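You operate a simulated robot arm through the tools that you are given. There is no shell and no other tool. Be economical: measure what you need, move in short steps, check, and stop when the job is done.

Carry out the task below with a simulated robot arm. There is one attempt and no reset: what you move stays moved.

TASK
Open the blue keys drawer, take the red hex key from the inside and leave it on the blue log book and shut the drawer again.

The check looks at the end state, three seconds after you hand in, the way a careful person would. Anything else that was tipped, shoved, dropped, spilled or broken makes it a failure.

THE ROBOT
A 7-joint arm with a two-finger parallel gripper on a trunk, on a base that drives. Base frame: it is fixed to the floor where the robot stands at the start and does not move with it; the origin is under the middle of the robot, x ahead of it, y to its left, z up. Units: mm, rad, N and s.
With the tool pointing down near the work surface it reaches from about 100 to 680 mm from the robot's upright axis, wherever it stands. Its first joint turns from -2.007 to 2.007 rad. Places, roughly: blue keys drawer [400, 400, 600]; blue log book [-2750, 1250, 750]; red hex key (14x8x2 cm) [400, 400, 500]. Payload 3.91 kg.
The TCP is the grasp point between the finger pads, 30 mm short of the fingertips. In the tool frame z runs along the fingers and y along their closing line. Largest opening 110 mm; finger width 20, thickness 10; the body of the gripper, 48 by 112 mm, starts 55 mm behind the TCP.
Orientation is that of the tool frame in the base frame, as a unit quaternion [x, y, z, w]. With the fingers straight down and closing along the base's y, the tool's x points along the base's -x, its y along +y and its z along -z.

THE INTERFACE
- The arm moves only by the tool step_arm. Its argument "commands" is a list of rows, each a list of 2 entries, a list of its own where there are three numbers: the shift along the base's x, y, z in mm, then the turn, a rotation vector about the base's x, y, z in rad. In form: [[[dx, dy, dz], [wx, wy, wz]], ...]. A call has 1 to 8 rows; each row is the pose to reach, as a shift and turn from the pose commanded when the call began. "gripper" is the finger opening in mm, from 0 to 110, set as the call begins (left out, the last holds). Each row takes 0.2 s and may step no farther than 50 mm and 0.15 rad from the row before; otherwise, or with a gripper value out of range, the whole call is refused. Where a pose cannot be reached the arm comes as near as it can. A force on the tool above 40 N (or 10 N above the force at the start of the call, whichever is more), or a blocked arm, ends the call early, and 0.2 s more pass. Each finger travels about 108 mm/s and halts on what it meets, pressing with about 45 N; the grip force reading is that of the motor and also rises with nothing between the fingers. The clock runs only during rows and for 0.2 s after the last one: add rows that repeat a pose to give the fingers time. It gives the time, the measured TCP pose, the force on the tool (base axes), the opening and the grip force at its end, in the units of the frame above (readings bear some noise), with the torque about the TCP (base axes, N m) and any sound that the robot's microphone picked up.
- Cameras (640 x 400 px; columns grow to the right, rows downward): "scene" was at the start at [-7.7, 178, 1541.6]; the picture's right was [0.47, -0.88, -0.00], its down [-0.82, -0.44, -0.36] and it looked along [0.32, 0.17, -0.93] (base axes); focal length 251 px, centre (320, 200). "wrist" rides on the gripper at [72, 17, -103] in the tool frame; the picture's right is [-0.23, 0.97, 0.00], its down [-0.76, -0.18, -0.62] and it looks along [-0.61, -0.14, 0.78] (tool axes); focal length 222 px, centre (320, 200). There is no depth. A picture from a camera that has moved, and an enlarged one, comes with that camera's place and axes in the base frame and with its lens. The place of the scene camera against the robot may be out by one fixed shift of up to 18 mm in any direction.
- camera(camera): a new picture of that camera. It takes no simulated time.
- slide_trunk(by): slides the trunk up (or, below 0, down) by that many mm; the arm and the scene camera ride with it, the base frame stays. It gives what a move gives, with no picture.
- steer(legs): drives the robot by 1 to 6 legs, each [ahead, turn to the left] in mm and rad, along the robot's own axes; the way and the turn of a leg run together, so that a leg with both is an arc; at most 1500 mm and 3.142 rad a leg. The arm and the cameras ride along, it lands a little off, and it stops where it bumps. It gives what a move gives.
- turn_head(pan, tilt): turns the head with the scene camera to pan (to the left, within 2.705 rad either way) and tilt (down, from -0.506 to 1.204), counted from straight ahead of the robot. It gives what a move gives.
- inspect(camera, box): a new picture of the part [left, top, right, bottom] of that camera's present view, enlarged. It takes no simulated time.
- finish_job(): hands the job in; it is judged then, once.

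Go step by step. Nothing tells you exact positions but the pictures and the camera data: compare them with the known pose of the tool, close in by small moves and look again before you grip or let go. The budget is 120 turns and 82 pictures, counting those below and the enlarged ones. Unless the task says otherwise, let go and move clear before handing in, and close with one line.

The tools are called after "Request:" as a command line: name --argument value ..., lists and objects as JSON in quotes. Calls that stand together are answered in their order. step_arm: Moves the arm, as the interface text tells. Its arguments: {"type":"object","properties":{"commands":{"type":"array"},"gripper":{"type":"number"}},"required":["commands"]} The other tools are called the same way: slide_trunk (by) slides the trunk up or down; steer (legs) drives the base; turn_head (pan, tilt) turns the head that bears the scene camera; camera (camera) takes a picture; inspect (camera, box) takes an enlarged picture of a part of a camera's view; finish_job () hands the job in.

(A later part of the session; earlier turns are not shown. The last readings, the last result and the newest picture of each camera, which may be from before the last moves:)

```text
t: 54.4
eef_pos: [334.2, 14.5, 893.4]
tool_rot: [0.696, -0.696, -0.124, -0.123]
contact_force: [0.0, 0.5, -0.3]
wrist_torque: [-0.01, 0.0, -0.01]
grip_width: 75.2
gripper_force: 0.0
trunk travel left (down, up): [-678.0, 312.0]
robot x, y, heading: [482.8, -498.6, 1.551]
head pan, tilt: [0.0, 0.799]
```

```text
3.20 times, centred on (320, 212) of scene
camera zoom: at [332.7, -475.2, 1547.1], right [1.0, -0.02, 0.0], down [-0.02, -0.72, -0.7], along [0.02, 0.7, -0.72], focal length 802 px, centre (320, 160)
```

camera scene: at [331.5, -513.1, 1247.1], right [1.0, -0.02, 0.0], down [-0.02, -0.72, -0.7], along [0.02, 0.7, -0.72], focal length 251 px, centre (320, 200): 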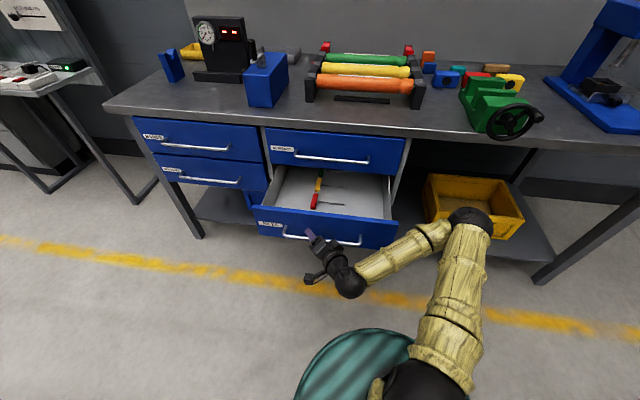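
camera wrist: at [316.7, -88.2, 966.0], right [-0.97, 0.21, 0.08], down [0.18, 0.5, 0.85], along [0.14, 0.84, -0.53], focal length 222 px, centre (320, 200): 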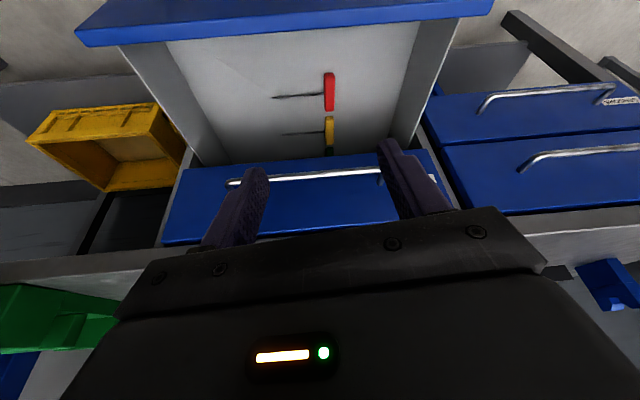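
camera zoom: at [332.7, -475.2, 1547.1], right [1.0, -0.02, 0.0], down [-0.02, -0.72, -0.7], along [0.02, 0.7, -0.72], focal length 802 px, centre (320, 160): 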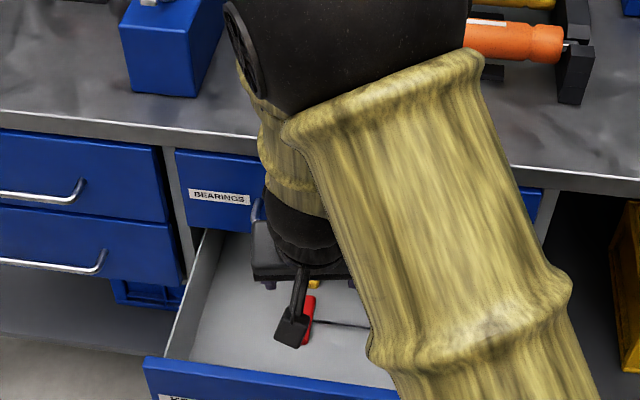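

The wrist view puts the red handle at x≈315–330, y≈151–233. I'll grip its front end near y≈168 with the tilted tool, descending first to a hover.

Request:
step_arm --commands '[[[-2, 17, -38], [0, 0, 0]], [[-4, 33, -76], [0, 0, 0]], [[-6, 50, -114], [0, 0, 0]], [[-8, 67, -152], [0, 0, 0]], [[-10, 84, -190], [0, 0, 0]], [[-12, 100, -228], [0, 0, 0]], [[-14, 115, -266], [0, 0, 0]]]' --gripper 60

Request:
camera --camera "wrist"

```text
t: 56.0
eef_pos: [321.0, 131.0, 630.3]
tool_rot: [0.696, -0.696, -0.124, -0.123]
contact_force: [-0.2, 0.0, -0.2]
wrist_torque: [-0.01, -0.03, 0.01]
grip_width: 60.0
gripper_force: 0.0
trunk travel left (down, up): [-678.0, 312.0]
robot x, y, heading: [486.0, -495.1, 1.551]
head pan, tilt: [0.0, 0.799]
```

```text
47 pictures are left
camera wrist: at [304.3, 27.3, 702.3], right [-0.97, 0.21, 0.08], down [0.18, 0.5, 0.85], along [0.14, 0.84, -0.53], focal length 222 px, centre (320, 200)
```

wrist: 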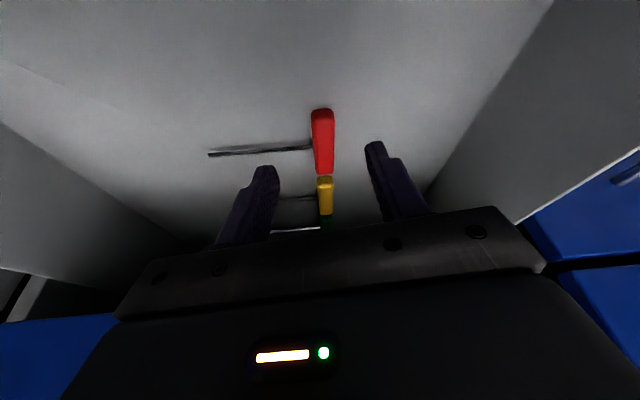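

Handle is skewed by about −0.19 rad with its front end at (315,148). I'll yaw to match and descend toward the grip spot with fingertips just over the drawer floor.

Request:
step_arm --commands '[[[-1, 8, -20], [0, 0, -0.09]], [[-2, 16, -40], [0, 0, -0.18]], [[-3, 24, -56], [0, 0, -0.18]]]'

Request:
camera --camera "wrist"

```text
t: 56.6
eef_pos: [320.6, 146.1, 598.4]
tool_rot: [-0.643, 0.746, 0.112, 0.133]
contact_force: [2.9, -1.0, 9.3]
wrist_torque: [-1.07, 0.44, 0.38]
grip_width: 60.0
gripper_force: 0.1
trunk travel left (down, up): [-678.0, 312.0]
robot x, y, heading: [483.3, -500.8, 1.551]
head pan, tilt: [0.0, 0.799]
stopped in row 2: the force on the tool passed its limit (the readings are from after the stop); the commanded pose is now the measured one
```

```text
46 pictures are left
camera wrist: at [287.8, 46.4, 670.4], right [-0.93, 0.36, 0.07], down [0.25, 0.47, 0.85], along [0.27, 0.81, -0.53], focal length 222 px, centre (320, 200)
```

wrist: 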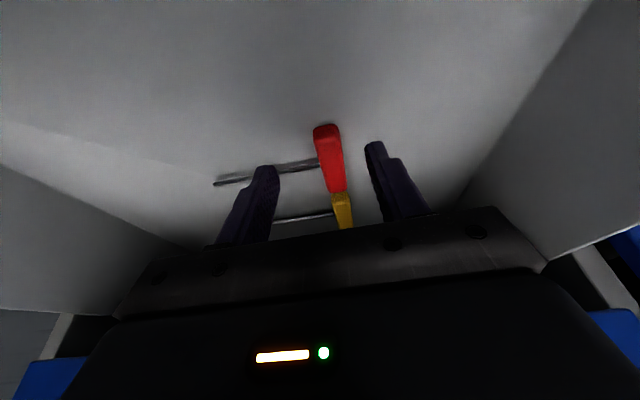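

Request:
camera --camera "scene"

Request:
inspect --camera "scene" --box '[240, 150, 400, 250]'

```text
45 pictures are left
camera scene: at [333.0, -476.8, 1547.4], right [1.0, -0.02, 0.0], down [-0.02, -0.72, -0.7], along [0.02, 0.7, -0.72], focal length 251 px, centre (320, 200)
```

scene: 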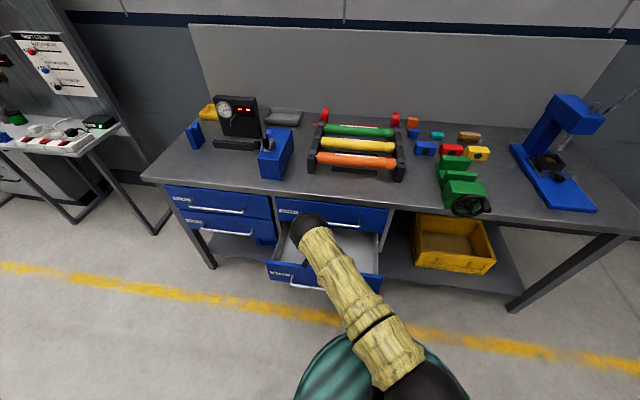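

```text
4.00 times, centred on (320, 200) of scene
camera zoom: at [333.0, -476.8, 1547.4], right [1.0, -0.02, 0.0], down [-0.02, -0.72, -0.7], along [0.02, 0.7, -0.72], focal length 1003 px, centre (320, 200)
```

zoom: 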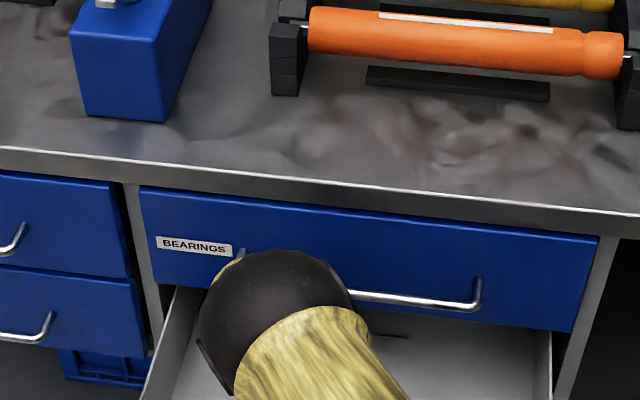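

The wrist camera bracket seems to touch the drawer front, which was pushed in a bit earlier. I'll rise, then pull the drawer further open from inside its front panel with closed fingers.

Request:
step_arm --commands '[[[0, -8, 30], [0, 0, 0]], [[0, -20, 70], [0, 0, 0.05]], [[0, -35, 110], [0, 0, 0.1]], [[0, -60, 145], [0, 0, 0.15]], [[0, -90, 175], [0, 0, 0.18]], [[0, -120, 200], [0, 0, 0.18]]]' --gripper 0

Request:
camera --camera "wrist"

Request:
inspect --camera "scene" --box '[240, 150, 440, 300]'

```text
t: 58.0
eef_pos: [319.6, 22.2, 797.8]
tool_rot: [0.707, -0.686, -0.123, -0.122]
contact_force: [0.1, -0.3, -0.7]
wrist_torque: [0.0, 0.02, 0.06]
grip_width: 0.0
gripper_force: 38.5
trunk travel left (down, up): [-678.0, 312.0]
robot x, y, heading: [477.9, -496.2, 1.547]
head pan, tilt: [0.0, 0.799]
```

```text
43 pictures are left
camera wrist: at [305.0, -80.9, 869.9], right [-0.98, 0.18, 0.07], down [0.16, 0.51, 0.85], along [0.12, 0.84, -0.53], focal length 222 px, centre (320, 200)
```

wrist: 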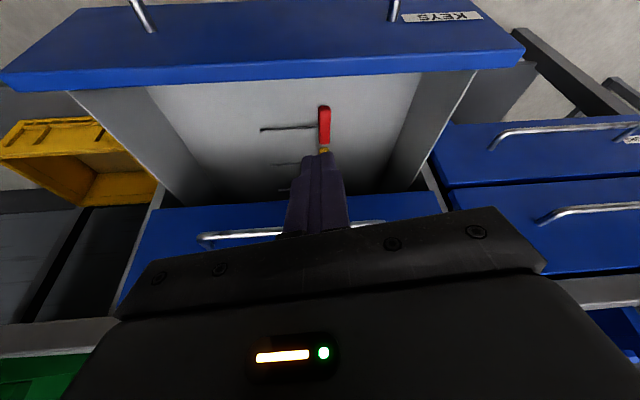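

```text
2.67 times, centred on (340, 225) of scene
camera zoom: at [332.8, -477.2, 1547.2], right [1.0, -0.02, 0.0], down [-0.02, -0.72, -0.7], along [0.02, 0.7, -0.72], focal length 669 px, centre (267, 133)
```

zoom: 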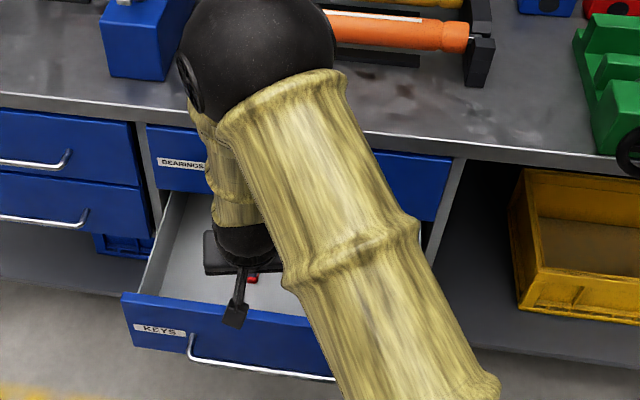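

The drawer got pushed in to roughly 190 mm open. I'll make the tool vertical, drop closed fingers just behind the front panel, and pull it out.

Request:
step_arm --commands '[[[22, 19, -10], [-0.117, 0, 0]], [[44, 40, -20], [-0.234, 0, 0]], [[65, 61, -35], [-0.35, 0, 0]], [[65, 61, -60], [-0.35, 0, 0]]]'

Request:
camera --camera "wrist"

Request:
camera --camera "scene"

```text
t: 59.0
eef_pos: [386.9, 85.6, 734.9]
tool_rot: [0.717, -0.697, 0.0, 0.004]
contact_force: [0.1, 1.0, 0.2]
wrist_torque: [-0.01, -0.03, 0.03]
grip_width: 0.0
gripper_force: 37.9
trunk travel left (down, up): [-678.0, 312.0]
robot x, y, heading: [481.5, -500.9, 1.548]
head pan, tilt: [0.0, 0.799]
```

```text
41 pictures are left
camera wrist: at [372.2, 13.9, 839.3], right [-0.98, 0.2, 0.01], down [0.16, 0.77, 0.62], along [0.12, 0.61, -0.78], focal length 222 px, centre (320, 200)
```

wrist: 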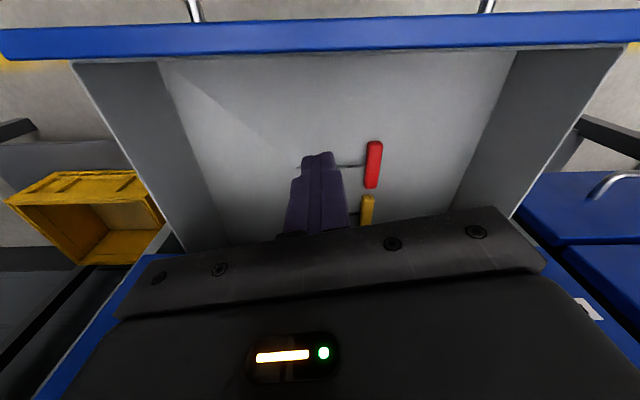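

```text
40 pictures are left
camera scene: at [332.8, -476.2, 1547.2], right [1.0, -0.02, 0.0], down [-0.02, -0.72, -0.7], along [0.02, 0.7, -0.72], focal length 251 px, centre (320, 200)
```

scene: 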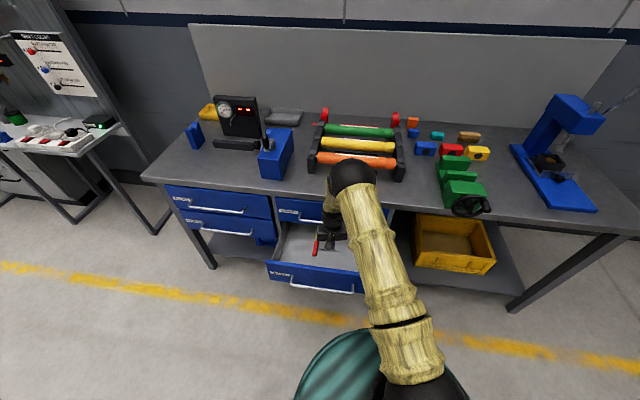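

Request:
step_arm --commands '[[[0, 0, -40], [0, 0, 0]], [[0, -10, -75], [0, 0, 0]], [[0, -20, -105], [0, 0, 0]], [[0, -40, -105], [0, 0, 0]]]'

Request:
step_arm --commands '[[[0, -15, 0], [0, 0, 0]], [[0, -30, 0], [0, 0, 0]], [[0, -45, 0], [0, 0, 0]], [[0, -60, 0], [0, 0, 0]], [[0, -75, 0], [0, 0, 0]], [[0, -90, 0], [0, 0, 0]], [[0, -105, 0], [0, 0, 0]]]'

```text
t: 60.0
eef_pos: [386.5, 47.1, 631.1]
tool_rot: [0.717, -0.698, -0.002, 0.003]
contact_force: [0.0, 0.0, -0.5]
wrist_torque: [0.01, 0.01, -0.01]
grip_width: 0.0
gripper_force: 37.7
trunk travel left (down, up): [-678.0, 312.0]
robot x, y, heading: [483.1, -501.7, 1.55]
head pan, tilt: [0.0, 0.799]
```

```text
t: 61.6
eef_pos: [382.6, -59.7, 632.6]
tool_rot: [0.717, -0.697, -0.001, 0.003]
contact_force: [-0.8, 0.0, -0.4]
wrist_torque: [0.0, -0.01, 0.0]
grip_width: 0.0
gripper_force: 37.6
trunk travel left (down, up): [-678.0, 312.0]
robot x, y, heading: [482.4, -500.1, 1.548]
head pan, tilt: [0.0, 0.799]
```

Request:
camera --camera "wrist"

```text
39 pictures are left
camera wrist: at [370.1, -132.1, 734.9], right [-0.98, 0.2, 0.01], down [0.16, 0.77, 0.62], along [0.12, 0.61, -0.78], focal length 222 px, centre (320, 200)
```

wrist: 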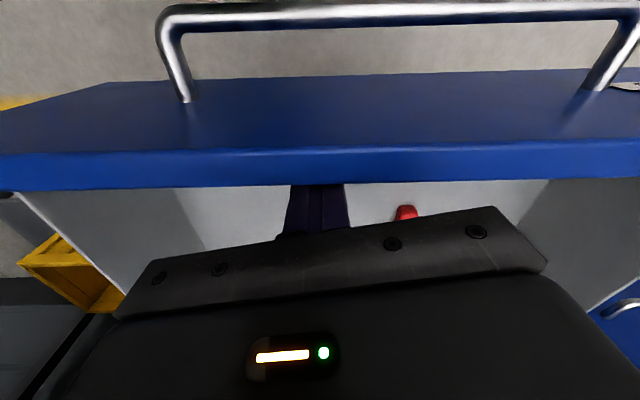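

Request:
step_arm --commands '[[[0, -15, 0], [0, 0, 0]], [[0, -30, 0], [0, 0, 0]], [[0, -45, 0], [0, 0, 0]], [[0, -60, 0], [0, 0, 0]]]'

```text
t: 62.7
eef_pos: [385.9, -106.1, 634.0]
tool_rot: [0.716, -0.698, -0.012, -0.006]
contact_force: [1.4, 7.2, -0.2]
wrist_torque: [0.03, 0.01, -0.08]
grip_width: 0.0
gripper_force: 37.6
trunk travel left (down, up): [-678.0, 312.0]
robot x, y, heading: [482.8, -498.1, 1.543]
head pan, tilt: [0.0, 0.799]
stopped in row 4: the force on the tool passed its limit (the readings are from after the stop); the commanded pose is now the measured one
```

Stopped at full extension; the key handle should now be about y≈20–100. I'll rise and look down at it.

Request:
step_arm --commands '[[[0, 15, 20], [0, 0, 0]], [[0, 25, 60], [0, 0, 0]], [[-20, 50, 95], [0, 0, 0]], [[-45, 85, 115], [0, 0, 0]], [[-68, 120, 115], [0, 0, 0]], [[-68, 145, 115], [0, 0, -0.05]]]' --gripper 60

Request:
camera --camera "wrist"

```text
t: 64.1
eef_pos: [317.3, 37.5, 748.2]
tool_rot: [-0.698, 0.716, 0.011, 0.005]
contact_force: [-0.8, -0.3, 0.4]
wrist_torque: [0.01, 0.01, -0.01]
grip_width: 60.1
gripper_force: 0.1
trunk travel left (down, up): [-678.0, 312.0]
robot x, y, heading: [481.2, -497.2, 1.547]
head pan, tilt: [0.0, 0.799]
```

```text
38 pictures are left
camera wrist: at [298.7, -36.9, 849.8], right [-0.97, 0.25, 0.01], down [0.2, 0.74, 0.64], along [0.15, 0.62, -0.77], focal length 222 px, centre (320, 200)
```

wrist: 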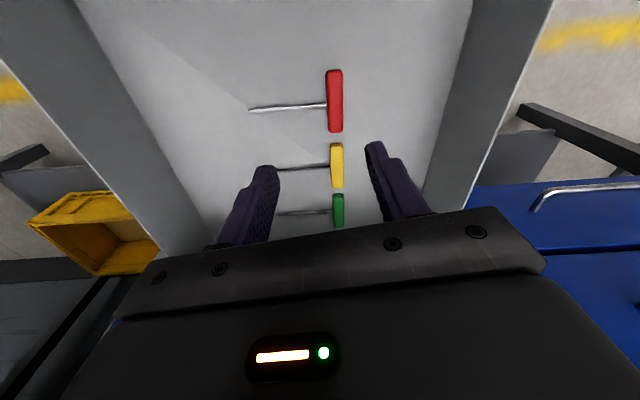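

Request:
step_arm --commands '[[[-6, 6, -40], [0, 0, -0.08]], [[-12, 12, -80], [0, 0, -0.165]], [[-16, 14, -110], [0, 0, -0.165]]]'

Request:
camera --camera "wrist"

```text
t: 64.9
eef_pos: [300.1, 49.6, 637.8]
tool_rot: [-0.636, 0.772, 0.009, 0.005]
contact_force: [-0.4, -0.5, -1.0]
wrist_torque: [0.01, -0.01, 0.0]
grip_width: 59.9
gripper_force: 0.1
trunk travel left (down, up): [-678.0, 312.0]
robot x, y, heading: [482.6, -496.2, 1.547]
head pan, tilt: [0.0, 0.799]
```

```text
37 pictures are left
camera wrist: at [269.8, -19.7, 739.3], right [-0.91, 0.41, 0.01], down [0.32, 0.7, 0.64], along [0.25, 0.59, -0.77], focal length 222 px, centre (320, 200)
```

wrist: 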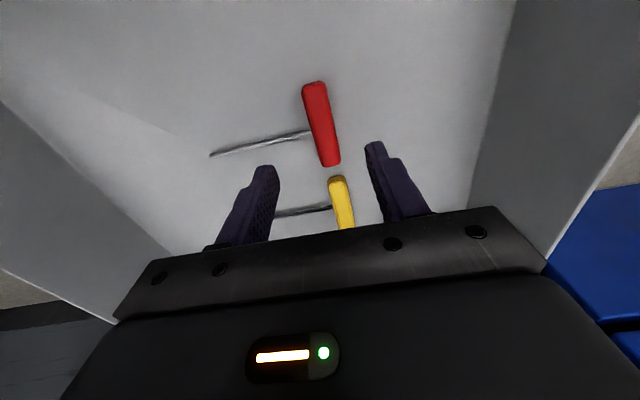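

Consistent: the handle centre is (298,55). I'll descend to grip height.

Request:
step_arm --commands '[[[-1, 3, -30], [0, 0, 0]], [[-2, 6, -60], [0, 0, 0]], [[-2, 6, -78], [0, 0, 0]]]'

Request:
camera --camera "wrist"

```text
t: 65.7
eef_pos: [300.5, 58.3, 560.9]
tool_rot: [-0.637, 0.77, 0.014, 0.009]
contact_force: [1.7, -0.3, 30.6]
wrist_torque: [-0.06, -1.03, -0.01]
grip_width: 60.4
gripper_force: 0.6
trunk travel left (down, up): [-678.0, 312.0]
robot x, y, heading: [484.1, -496.0, 1.546]
head pan, tilt: [0.0, 0.799]
```

```text
36 pictures are left
camera wrist: at [270.0, -12.9, 664.0], right [-0.91, 0.41, 0.02], down [0.32, 0.69, 0.64], along [0.25, 0.59, -0.77], focal length 222 px, centre (320, 200)
```

wrist: 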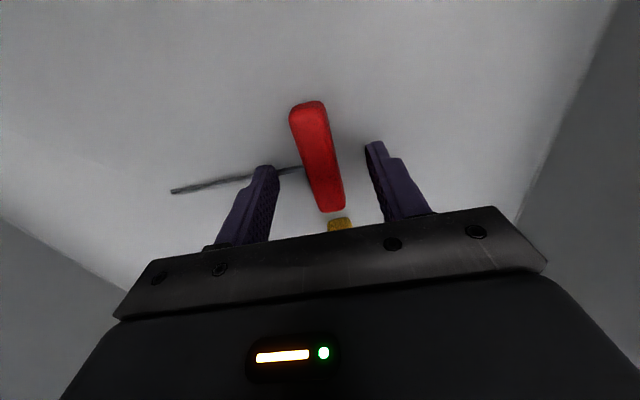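

The +x finger landed on the shaft. I'll lift, shift to the front part of the handle at about (293,32), and descend again.

Request:
step_arm --commands '[[[0, 0, 25], [0, 0, 0]], [[-5, -14, 30], [0, 0, 0]], [[-8, -26, 30], [0, 0, 0]], [[-8, -26, 12], [0, 0, 0]], [[-8, -26, -4], [0, 0, 0]]]'

Request:
camera --camera "wrist"

```text
t: 66.9
eef_pos: [292.0, 31.3, 556.6]
tool_rot: [-0.636, 0.771, 0.009, 0.006]
contact_force: [-0.5, 0.2, 0.0]
wrist_torque: [0.01, -0.02, -0.02]
grip_width: 59.8
gripper_force: 0.1
trunk travel left (down, up): [-678.0, 312.0]
robot x, y, heading: [483.4, -502.4, 1.551]
head pan, tilt: [0.0, 0.799]
```

```text
35 pictures are left
camera wrist: at [261.0, -38.0, 657.7], right [-0.91, 0.41, 0.01], down [0.32, 0.7, 0.64], along [0.25, 0.59, -0.77], focal length 222 px, centre (320, 200)
```

wrist: 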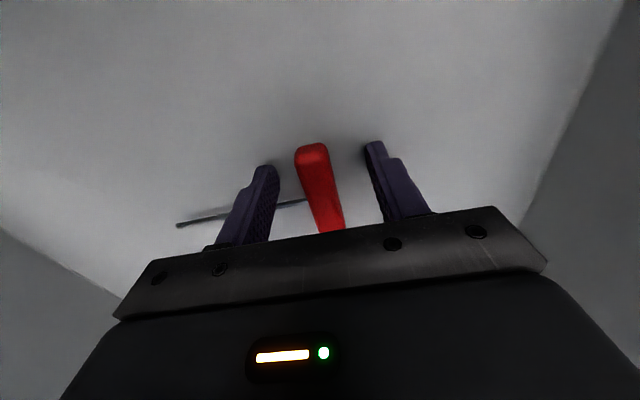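

Request:
step_arm --commands '[[[0, 4, -2], [0, 0, 0]], [[0, 4, -2], [0, 0, 0]], [[0, 4, -2], [0, 0, 0]], [[0, 4, -2], [0, 0, 0]]]' --gripper 5

Request:
step_arm --commands '[[[0, 0, 15], [0, 0, 0]], [[0, 0, 40], [0, 0, 0]], [[0, 0, 70], [0, 0, 0]]]'

Request:
camera --camera "wrist"

```text
t: 67.9
eef_pos: [291.2, 36.7, 555.4]
tool_rot: [-0.637, 0.771, 0.011, 0.006]
contact_force: [-0.6, 0.4, 6.6]
wrist_torque: [0.03, -0.09, -0.03]
grip_width: 20.9
gripper_force: 45.2
trunk travel left (down, up): [-678.0, 312.0]
robot x, y, heading: [481.9, -498.2, 1.55]
head pan, tilt: [0.0, 0.799]
```

```text
t: 68.7
eef_pos: [290.3, 35.8, 624.8]
tool_rot: [-0.636, 0.771, 0.01, 0.006]
contact_force: [0.7, 1.0, -1.5]
wrist_torque: [-0.03, 0.01, 0.0]
grip_width: 20.9
gripper_force: 44.7
trunk travel left (down, up): [-678.0, 312.0]
robot x, y, heading: [481.3, -497.9, 1.545]
head pan, tilt: [0.0, 0.799]
```

```text
34 pictures are left
camera wrist: at [261.2, -33.8, 726.6], right [-0.91, 0.41, 0.01], down [0.32, 0.7, 0.64], along [0.25, 0.59, -0.77], focal length 222 px, centre (320, 200)
```

wrist: 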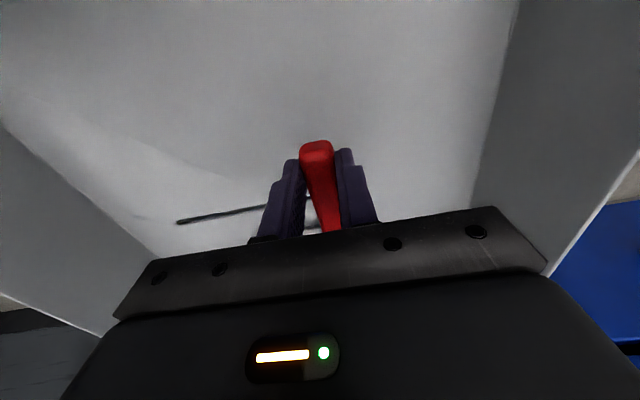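

The key is held level at 21 mm. I'll raise it with the trunk and check the surroundings before driving to the log book.

Request:
slide_trunk --by 290

Request:
steer --legs '[[-60, 0], [0, 1.31], [1000, 0]]'

Request:
turn_head --pan 0.0 --tilt 0.35

Request:
camera --camera "scene"

```text
t: 71.6
eef_pos: [291.8, 36.1, 913.1]
tool_rot: [-0.636, 0.771, 0.009, 0.006]
contact_force: [-0.2, -0.3, -0.8]
wrist_torque: [-0.06, 0.02, -0.03]
grip_width: 21.0
gripper_force: 44.9
trunk travel left (down, up): [-968.0, 22.0]
robot x, y, heading: [481.2, -503.8, 1.548]
head pan, tilt: [0.0, 0.799]
```

```text
t: 80.6
eef_pos: [-1038.5, -319.2, 914.1]
tool_rot: [0.974, -0.226, -0.011, 0.001]
contact_force: [0.0, 0.3, 0.0]
wrist_torque: [-0.01, -0.06, 0.02]
grip_width: 21.1
gripper_force: 44.5
trunk travel left (down, up): [-968.0, 22.0]
robot x, y, heading: [-468.6, -275.5, 2.849]
head pan, tilt: [0.0, 0.799]
```

```text
t: 81.5
eef_pos: [-1036.9, -318.7, 912.9]
tool_rot: [0.974, -0.226, -0.01, 0.001]
contact_force: [-0.5, 0.0, 0.3]
wrist_torque: [-0.01, -0.04, 0.02]
grip_width: 21.0
gripper_force: 45.2
trunk travel left (down, up): [-968.0, 22.0]
robot x, y, heading: [-473.9, -273.5, 2.848]
head pan, tilt: [0.0, 0.351]
```

```text
33 pictures are left
camera scene: at [-543.3, -412.9, 1876.7], right [0.28, 0.96, 0.0], down [0.33, -0.1, -0.94], along [-0.9, 0.27, -0.34], focal length 251 px, centre (320, 200)
```

scene: 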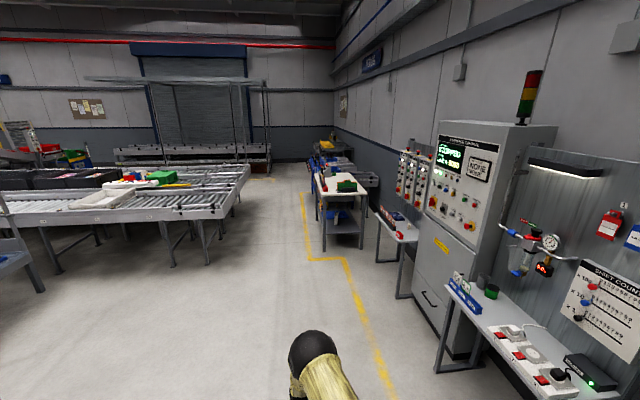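

The book table stands at x≈-2360…-3020, front edge y≈1000, top z≈700. I'll drive to about (-2450, 250), face it, and look.

Request:
steer --legs '[[0, 0.035], [1022, 0], [1022, 0], [0, -1.31]]'

Request:
turn_head --pan 0.25 --tilt 0.7

Request:
camera --camera "scene"

```text
t: 95.3
eef_pos: [-2656.3, 780.4, 914.8]
tool_rot: [-0.645, 0.764, 0.009, 0.006]
contact_force: [1.2, -0.9, -0.8]
wrist_torque: [-0.02, 0.02, 0.02]
grip_width: 20.9
gripper_force: 44.8
trunk travel left (down, up): [-968.0, 22.0]
robot x, y, heading: [-2453.3, 253.6, 1.571]
head pan, tilt: [0.0, 0.351]
```

```text
t: 96.1
eef_pos: [-2655.8, 781.4, 915.1]
tool_rot: [-0.646, 0.763, 0.01, 0.006]
contact_force: [-0.8, 0.2, -1.6]
wrist_torque: [-0.02, 0.0, 0.0]
grip_width: 21.1
gripper_force: 45.1
trunk travel left (down, up): [-968.0, 22.0]
robot x, y, heading: [-2452.9, 252.3, 1.569]
head pan, tilt: [0.25, 0.7]
```

```text
32 pictures are left
camera scene: at [-2624.9, 271.7, 1845.5], right [0.97, 0.24, 0.0], down [0.16, -0.62, -0.77], along [-0.19, 0.74, -0.64], focal length 251 px, centre (320, 200)
```

scene: 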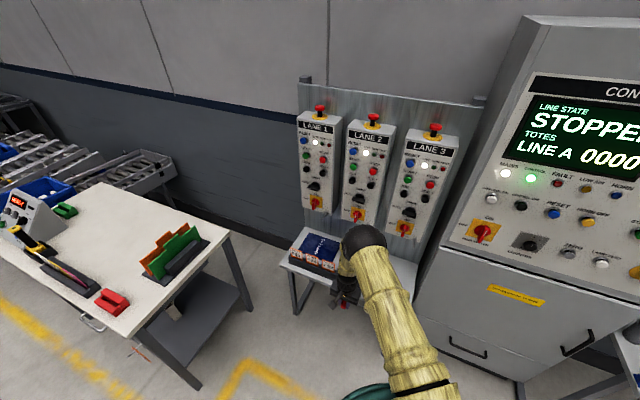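

Request:
inspect --camera "scene" --box '[260, 210, 440, 330]'

Request:
camera --camera "wrist"

```text
3.33 times, centred on (350, 270) of scene
camera zoom: at [-2624.9, 271.7, 1845.5], right [0.97, 0.24, 0.0], down [0.16, -0.62, -0.77], along [-0.19, 0.74, -0.64], focal length 836 px, centre (220, -33)
```

zoom: 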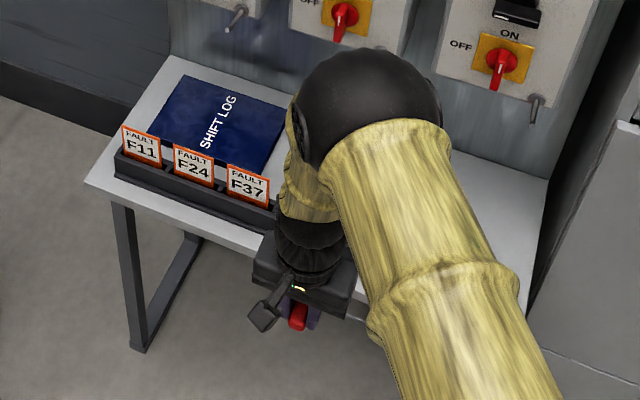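

```text
30 pictures are left
camera wrist: at [-2685.2, 710.4, 1016.4], right [-0.92, 0.39, 0.01], down [0.3, 0.71, 0.64], along [0.24, 0.59, -0.77], focal length 222 px, centre (320, 200)
```

wrist: 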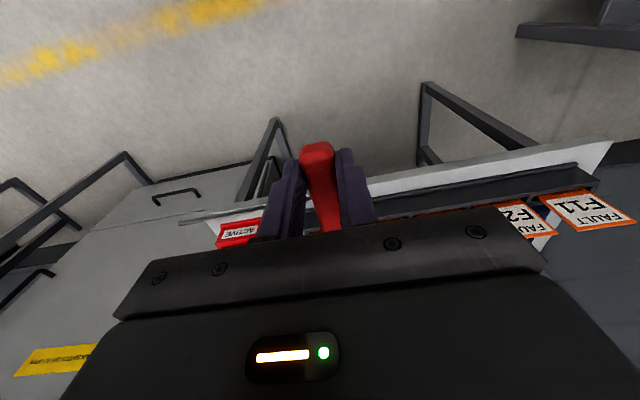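

The blue SHIFT LOG lies on this table behind a rack of upright fault cards. I'll tuck the arm in, shift the robot left to x≈-2710, and face the table again.

Request:
step_arm --commands '[[[38, -22, 5], [0, 0, 0]], [[76, -44, 10], [0, 0, 0]], [[114, -66, 15], [0, 0, 0]], [[152, -88, 20], [0, 0, 0]], [[190, -110, 20], [0, 0, 0]]]'

Request:
steer --legs '[[0, 1.571], [260, 0], [0, -1.571]]'

Request:
turn_head --pan 0.15 --tilt 0.75

Request:
camera --camera "scene"

```text
t: 97.3
eef_pos: [-2465.0, 671.2, 936.6]
tool_rot: [-0.645, 0.764, 0.01, 0.005]
contact_force: [-0.4, 0.0, -1.0]
wrist_torque: [-0.05, 0.0, 0.0]
grip_width: 20.9
gripper_force: 45.4
trunk travel left (down, up): [-968.0, 22.0]
robot x, y, heading: [-2448.6, 248.4, 1.569]
head pan, tilt: [0.25, 0.7]
```

```text
t: 106.9
eef_pos: [-2740.0, 666.2, 937.0]
tool_rot: [-0.656, 0.755, 0.01, 0.006]
contact_force: [-0.1, -0.1, -1.1]
wrist_torque: [-0.01, 0.01, -0.01]
grip_width: 20.9
gripper_force: 44.7
trunk travel left (down, up): [-968.0, 22.0]
robot x, y, heading: [-2713.9, 247.3, 1.593]
head pan, tilt: [0.25, 0.7]
```

```text
t: 107.5
eef_pos: [-2740.0, 665.5, 936.3]
tool_rot: [-0.656, 0.755, 0.009, 0.006]
contact_force: [-0.2, -0.3, -0.1]
wrist_torque: [-0.04, 0.0, 0.0]
grip_width: 20.8
gripper_force: 45.2
trunk travel left (down, up): [-968.0, 22.0]
robot x, y, heading: [-2718.2, 242.7, 1.599]
head pan, tilt: [0.15, 0.75]
```

```text
29 pictures are left
camera scene: at [-2879.5, 261.5, 1841.2], right [0.98, 0.17, 0.0], down [0.12, -0.67, -0.73], along [-0.13, 0.72, -0.68], focal length 251 px, centre (320, 200)
```

scene: 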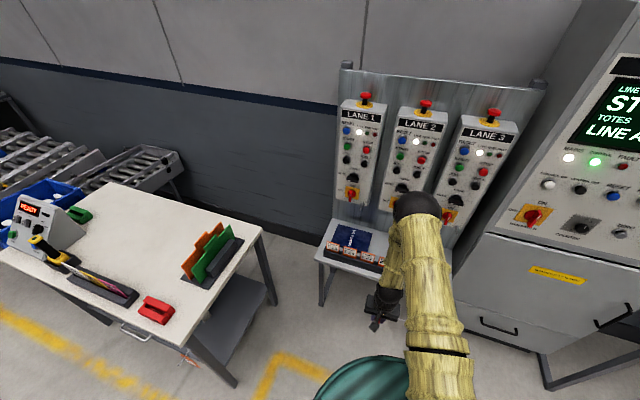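

Request:
steer --legs '[[320, 0]]'

Request:
camera --camera "scene"

Request:
camera --camera "wrist"

```text
t: 109.7
eef_pos: [-2749.2, 985.0, 936.9]
tool_rot: [-0.656, 0.755, 0.009, 0.006]
contact_force: [-0.4, 0.0, -0.5]
wrist_torque: [-0.05, -0.02, -0.02]
grip_width: 20.9
gripper_force: 44.9
trunk travel left (down, up): [-968.0, 22.0]
robot x, y, heading: [-2722.1, 564.1, 1.595]
head pan, tilt: [0.15, 0.75]
```

```text
28 pictures are left
camera scene: at [-2887.2, 581.8, 1841.1], right [0.98, 0.17, 0.0], down [0.12, -0.67, -0.73], along [-0.13, 0.72, -0.68], focal length 251 px, centre (320, 200)
```

scene: 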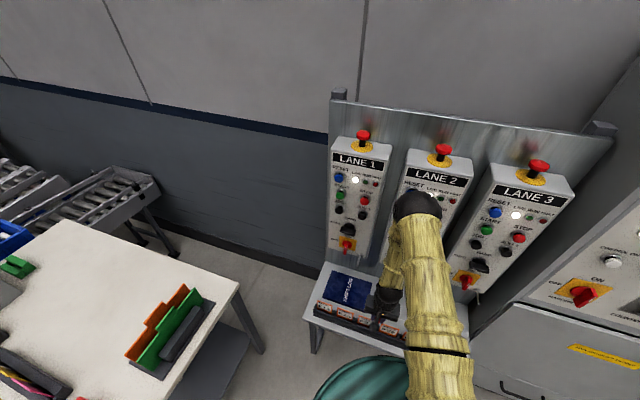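

```text
27 pictures are left
camera wrist: at [-2775.2, 913.9, 1038.0], right [-0.93, 0.36, 0.01], down [0.29, 0.72, 0.64], along [0.22, 0.6, -0.77], focal length 222 px, centre (320, 200)
```

wrist: 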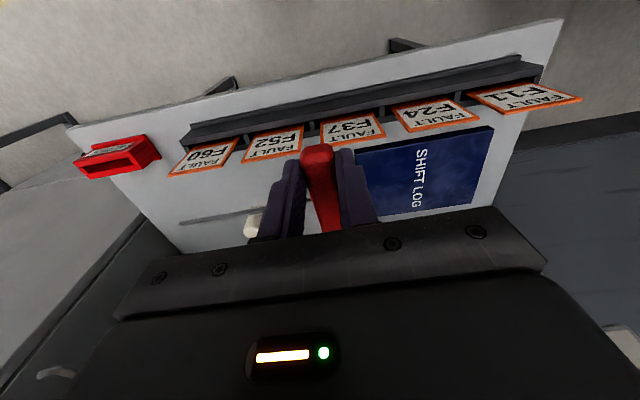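

Request:
inspect --camera "scene" --box '[290, 250, 450, 350]'

Request:
inspect --camera "wrist" --box '[140, 10, 620, 310]'

```text
4.00 times, centred on (370, 300) of scene
camera zoom: at [-2887.2, 581.8, 1841.1], right [0.98, 0.17, 0.0], down [0.12, -0.67, -0.73], along [-0.13, 0.72, -0.68], focal length 1003 px, centre (120, -200)
```

zoom: 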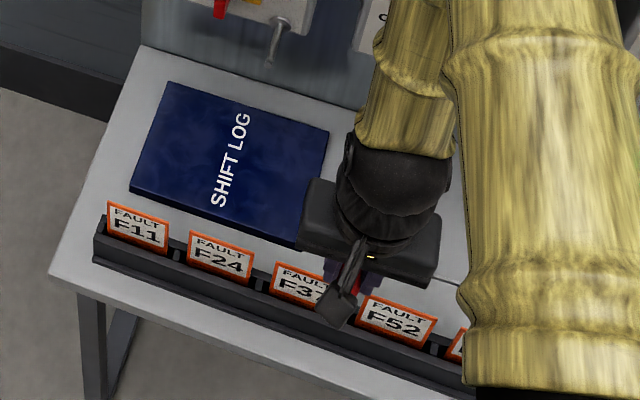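

```text
1.33 times, centred on (380, 160) of wrist
camera zoom: at [-2775.2, 913.9, 1038.0], right [-0.93, 0.36, 0.01], down [0.29, 0.72, 0.64], along [0.22, 0.6, -0.77], focal length 296 px, centre (240, 253)
```

zoom: 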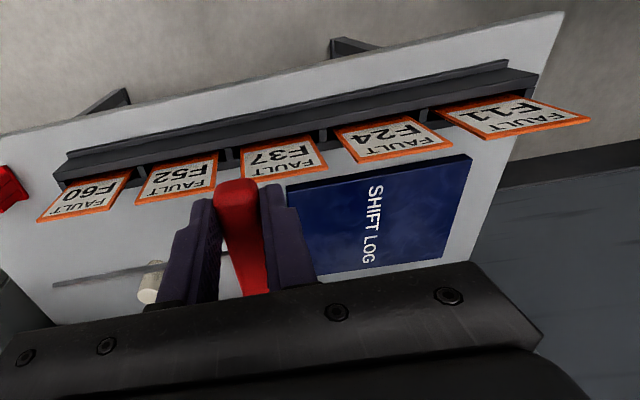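

Book centre is about (-2861,1182), top z≈721, and the card tops reach z≈817 at y≈1045. I'll carry the key over the cards at height to (-2919,1172).

Request:
step_arm --commands '[[[-28, 31, 0], [0, 0, 0]], [[-57, 62, 0], [0, 0, 0]], [[-85, 93, 0], [0, 0, 0]], [[-113, 125, 0], [0, 0, 0]], [[-142, 156, 0], [0, 0, -0.03]], [[-170, 187, 0], [0, 0, -0.04]]]'

Request:
camera --camera "wrist"

Request:
inspect --camera "scene" --box '[270, 200, 430, 350]'

```text
t: 111.0
eef_pos: [-2897.6, 1142.9, 932.4]
tool_rot: [-0.643, 0.766, 0.001, 0.002]
contact_force: [-1.5, -10.6, 6.5]
wrist_torque: [0.91, -0.15, -0.03]
grip_width: 20.9
gripper_force: 45.1
trunk travel left (down, up): [-968.0, 22.0]
robot x, y, heading: [-2723.3, 566.0, 1.593]
head pan, tilt: [0.15, 0.75]
stopped in row 6: the force on the tool passed its limit (the readings are from after the stop); the commanded pose is now the measured one
```

```text
24 pictures are left
camera wrist: at [-2926.2, 1073.7, 1035.6], right [-0.92, 0.39, 0.0], down [0.31, 0.72, 0.63], along [0.24, 0.58, -0.78], focal length 222 px, centre (320, 200)
```

wrist: 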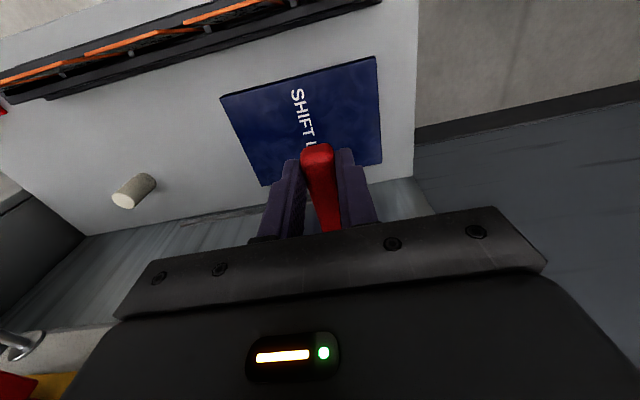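

```text
2.67 times, centred on (350, 275) of scene
camera zoom: at [-2887.7, 580.3, 1841.2], right [0.98, 0.17, 0.0], down [0.12, -0.67, -0.73], along [-0.13, 0.72, -0.68], focal length 669 px, centre (240, 0)
```

zoom: 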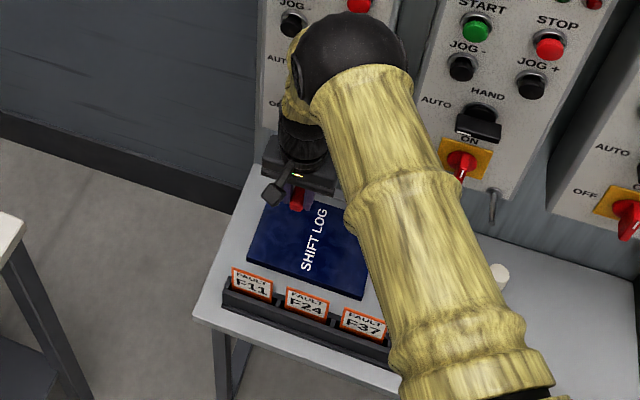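

The hand touched the LANE 1 switch knob at the panel. I'll back off and check that the switch is undisturbed.

Request:
step_arm --commands '[[[10, -25, 0], [0, 0, 0]], [[40, -55, 0], [0, 0, 0]], [[70, -65, 0], [0, 0, 0]]]'

Request:
inspect --camera "scene" --box '[300, 120, 480, 330]'

```text
t: 111.8
eef_pos: [-2824.5, 1077.4, 932.5]
tool_rot: [-0.643, 0.766, 0.001, 0.002]
contact_force: [0.4, 1.0, -0.9]
wrist_torque: [0.0, 0.03, -0.01]
grip_width: 20.9
gripper_force: 45.0
trunk travel left (down, up): [-968.0, 22.0]
robot x, y, heading: [-2724.0, 565.7, 1.593]
head pan, tilt: [0.15, 0.75]
```

```text
1.90 times, centred on (390, 225) of scene
camera zoom: at [-2886.2, 580.5, 1841.3], right [0.98, 0.17, 0.0], down [0.12, -0.67, -0.73], along [-0.13, 0.72, -0.68], focal length 478 px, centre (187, 152)
```

zoom: 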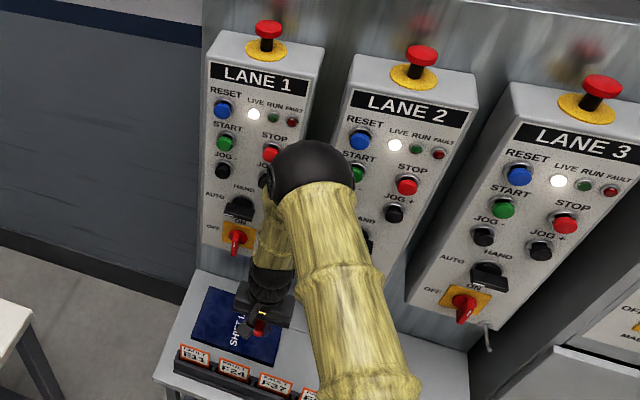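

The switch looks unchanged. Now I'll yaw the tool +90° so the shaft will point toward the back of the book.

Request:
step_arm --commands '[[[0, 0, 0], [0, 0, 0.145]], [[0, 0, 0], [0, 0, 0.29]], [[0, 0, 0], [0, 0, 0.435]], [[0, 0, 0], [0, 0, 0.58]], [[0, 0, 0], [0, 0, 0.725]], [[0, 0, 0], [0, 0, 0.87]]]'

Request:
step_arm --commands '[[[0, 0, 0], [0, 0, 0.14]], [[0, 0, 0], [0, 0, 0.28]], [[0, 5, 0], [0, 0, 0.42]], [[0, 10, 0], [0, 0, 0.56]], [[0, 15, 0], [0, 0, 0.7]]]'

Request:
camera --camera "wrist"

Request:
inspect --camera "scene" --box '[270, 200, 430, 350]'

```text
t: 113.2
eef_pos: [-2826.5, 1078.7, 932.3]
tool_rot: [0.906, -0.423, -0.003, 0.0]
contact_force: [1.1, 0.4, -1.0]
wrist_torque: [-0.01, 0.0, 0.01]
grip_width: 21.0
gripper_force: 45.1
trunk travel left (down, up): [-968.0, 22.0]
robot x, y, heading: [-2721.5, 562.9, 1.597]
head pan, tilt: [0.15, 0.75]
```

```text
t: 114.4
eef_pos: [-2825.9, 1093.5, 931.0]
tool_rot: [0.996, -0.087, -0.002, 0.0]
contact_force: [-0.4, 0.5, -0.5]
wrist_torque: [0.0, -0.03, -0.02]
grip_width: 20.6
gripper_force: 44.9
trunk travel left (down, up): [-968.0, 22.0]
robot x, y, heading: [-2722.8, 561.4, 1.594]
head pan, tilt: [0.15, 0.75]
```

```text
21 pictures are left
camera wrist: at [-2756.9, 1064.8, 1035.3], right [-0.39, -0.92, 0.0], down [-0.72, 0.31, 0.63], along [-0.58, 0.24, -0.78], focal length 222 px, centre (320, 200)
```

wrist: 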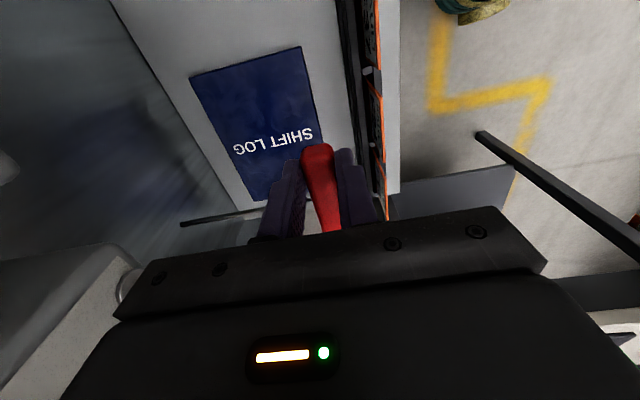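

```text
2.67 times, centred on (350, 275) of scene
camera zoom: at [-2886.8, 580.7, 1841.2], right [0.98, 0.17, 0.0], down [0.12, -0.67, -0.73], along [-0.13, 0.72, -0.68], focal length 669 px, centre (240, 0)
```

zoom: 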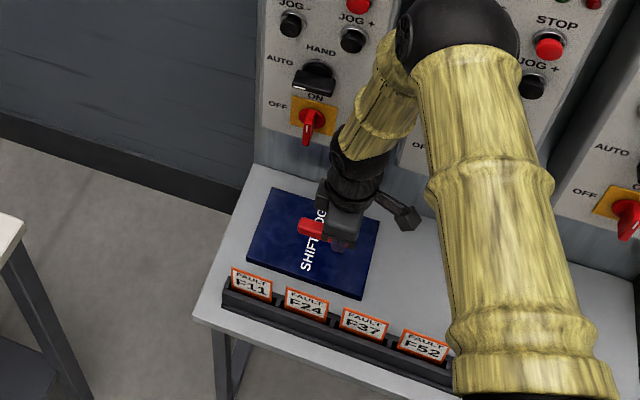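

The tool is aligned with the book. I'll move to (-2825,1114) and descend, watching the force.

Request:
step_arm --commands '[[[0, 10, -20], [0, 0, 0]], [[0, 20, -50], [0, 0, 0]], [[0, 20, -90], [0, 0, 0]], [[0, 20, -130], [0, 0, 0]]]'

Request:
camera --camera "wrist"

Request:
inspect --camera "scene" --box '[270, 200, 430, 350]'

```text
t: 114.8
eef_pos: [-2825.1, 1100.5, 920.8]
tool_rot: [0.996, -0.086, -0.002, 0.002]
contact_force: [3.5, -13.2, 22.3]
wrist_torque: [1.95, 0.5, -0.08]
grip_width: 20.9
gripper_force: 44.8
trunk travel left (down, up): [-968.0, 22.0]
robot x, y, heading: [-2722.0, 561.6, 1.594]
head pan, tilt: [0.15, 0.75]
stopped in row 1: the force on the tool passed its limit (the readings are from after the stop); the commanded pose is now the measured one
```

```text
19 pictures are left
camera wrist: at [-2757.3, 1071.3, 1024.2], right [-0.39, -0.92, 0.0], down [-0.72, 0.31, 0.63], along [-0.58, 0.24, -0.78], focal length 222 px, centre (320, 200)
```

wrist: 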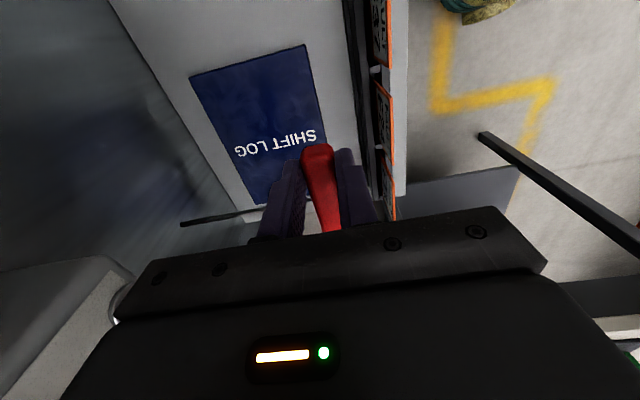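

```text
2.67 times, centred on (350, 275) of scene
camera zoom: at [-2886.5, 578.3, 1841.5], right [0.98, 0.17, 0.0], down [0.12, -0.67, -0.73], along [-0.13, 0.72, -0.68], focal length 669 px, centre (240, 0)
```

zoom: 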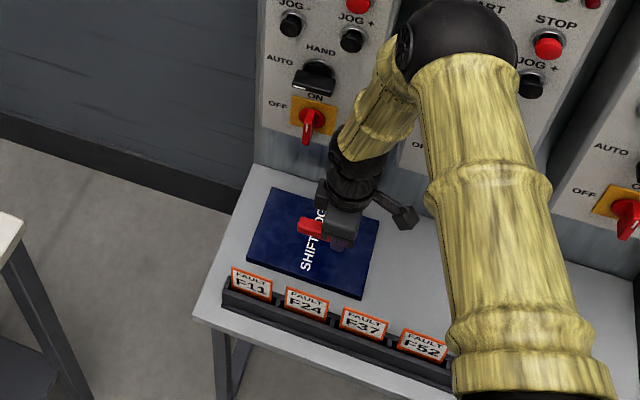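

The gripper body hit a peg under the LANE 1 box at about (-2839,1155,965). I'll back off, shift +x to clear the peg laterally, and descend with the trunk.

Request:
step_arm --commands '[[[0, -15, 8], [0, 0, 0]], [[15, -25, 8], [0, 0, 0]], [[34, -25, 8], [0, 0, 0]]]'

Request:
slide_trunk --by -125

Request:
inspect --camera "scene" --box '[260, 160, 500, 350]'

Request:
camera --camera "wrist"

```text
t: 115.6
eef_pos: [-2791.9, 1075.4, 927.8]
tool_rot: [0.996, -0.085, -0.003, 0.001]
contact_force: [0.5, -2.0, -0.6]
wrist_torque: [0.01, -0.01, 0.0]
grip_width: 21.0
gripper_force: 45.0
trunk travel left (down, up): [-968.0, 22.0]
robot x, y, heading: [-2723.6, 562.3, 1.597]
head pan, tilt: [0.15, 0.75]
```

```text
t: 117.1
eef_pos: [-2793.1, 1076.3, 803.1]
tool_rot: [0.996, -0.086, -0.002, 0.002]
contact_force: [-0.8, -0.6, -0.3]
wrist_torque: [-0.02, -0.01, 0.0]
grip_width: 21.2
gripper_force: 45.3
trunk travel left (down, up): [-843.0, 147.0]
robot x, y, heading: [-2723.9, 564.0, 1.596]
head pan, tilt: [0.15, 0.75]
```

```text
2.11 times, centred on (380, 255) of scene
camera zoom: at [-2887.1, 580.3, 1716.2], right [0.98, 0.17, 0.0], down [0.12, -0.67, -0.73], along [-0.13, 0.72, -0.68], focal length 528 px, centre (194, 84)
```

zoom: 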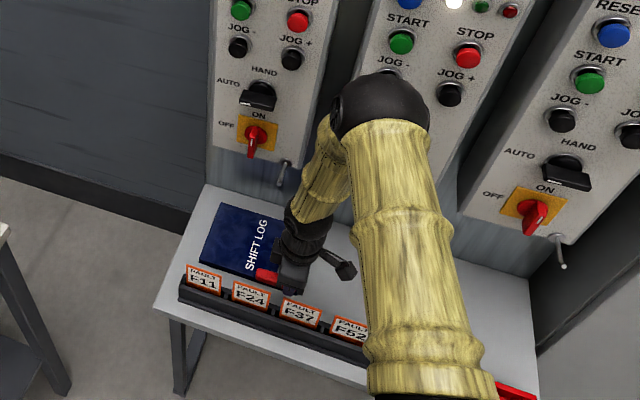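

```text
16 pictures are left
camera wrist: at [-2724.0, 1047.7, 906.2], right [-0.39, -0.92, 0.0], down [-0.72, 0.31, 0.63], along [-0.58, 0.24, -0.78], focal length 222 px, centre (320, 200)
```

wrist: 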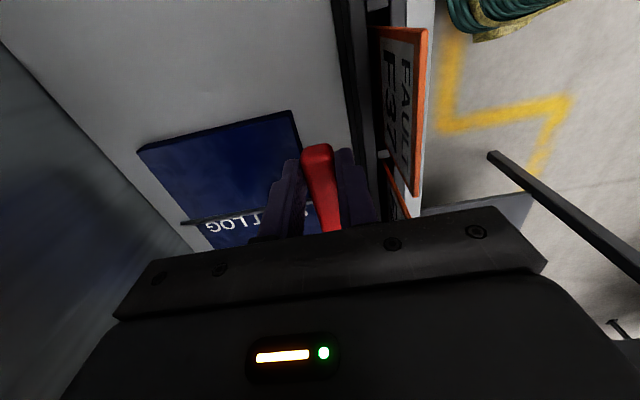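

Clear. Now I'll move forward to y≈1110 and lower with the trunk.

Request:
step_arm --commands '[[[0, 12, 0], [0, 0, 0]], [[0, 24, 0], [0, 0, 0]], [[0, 34, 0], [0, 0, 0]]]'

Request:
slide_trunk --by -36

Request:
camera --camera "wrist"

```text
t: 117.9
eef_pos: [-2792.0, 1109.8, 801.9]
tool_rot: [0.996, -0.086, -0.002, 0.002]
contact_force: [-0.5, -0.3, 0.3]
wrist_torque: [-0.02, -0.02, 0.03]
grip_width: 21.1
gripper_force: 44.7
trunk travel left (down, up): [-843.0, 147.0]
robot x, y, heading: [-2723.5, 563.6, 1.594]
head pan, tilt: [0.15, 0.75]
```

```text
t: 118.7
eef_pos: [-2792.0, 1109.0, 765.1]
tool_rot: [0.996, -0.086, -0.002, 0.001]
contact_force: [0.6, -0.1, -1.2]
wrist_torque: [0.0, -0.02, 0.01]
grip_width: 20.4
gripper_force: 44.9
trunk travel left (down, up): [-807.0, 183.0]
robot x, y, heading: [-2724.6, 565.1, 1.593]
head pan, tilt: [0.15, 0.75]
```

```text
15 pictures are left
camera wrist: at [-2723.9, 1081.0, 869.6], right [-0.39, -0.92, 0.0], down [-0.72, 0.31, 0.63], along [-0.58, 0.24, -0.78], focal length 222 px, centre (320, 200)
```

wrist: 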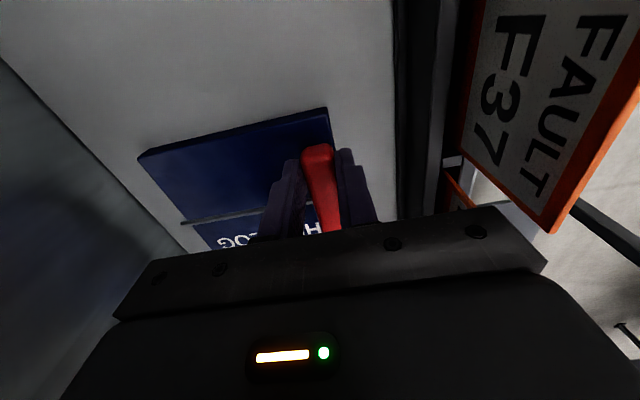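

Request:
step_arm --commands '[[[0, 0, -4], [0, 0, 0]], [[0, 0, -8], [0, 0, 0]], [[0, 0, -11], [0, 0, 0]]]'

```text
t: 119.5
eef_pos: [-2793.1, 1109.9, 756.6]
tool_rot: [0.996, -0.087, -0.002, 0.001]
contact_force: [0.8, 0.3, -1.6]
wrist_torque: [0.02, 0.01, 0.0]
grip_width: 20.9
gripper_force: 45.6
trunk travel left (down, up): [-807.0, 183.0]
robot x, y, heading: [-2719.5, 560.4, 1.59]
head pan, tilt: [0.15, 0.75]
```

Request:
step_arm --commands '[[[0, 0, -3], [0, 0, 0]], [[0, 0, -6], [0, 0, 0]], [[0, 0, -9], [0, 0, 0]], [[0, 0, -12], [0, 0, 0]]]'

Request:
camera --camera "wrist"

```text
t: 120.6
eef_pos: [-2791.5, 1107.7, 748.1]
tool_rot: [0.996, -0.085, -0.002, -0.002]
contact_force: [1.9, -8.4, 24.8]
wrist_torque: [-0.26, -0.1, 0.02]
grip_width: 20.7
gripper_force: 45.2
trunk travel left (down, up): [-807.0, 183.0]
robot x, y, heading: [-2725.2, 562.2, 1.594]
head pan, tilt: [0.15, 0.75]
stopped in row 4: the force on the tool passed its limit (the readings are from after the stop); the commanded pose is now the measured one
```

```text
14 pictures are left
camera wrist: at [-2723.9, 1081.0, 851.0], right [-0.39, -0.92, 0.0], down [-0.72, 0.3, 0.63], along [-0.58, 0.25, -0.78], focal length 222 px, centre (320, 200)
```

wrist: 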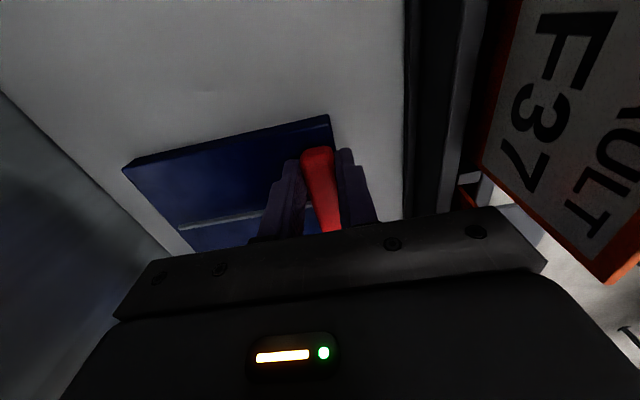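

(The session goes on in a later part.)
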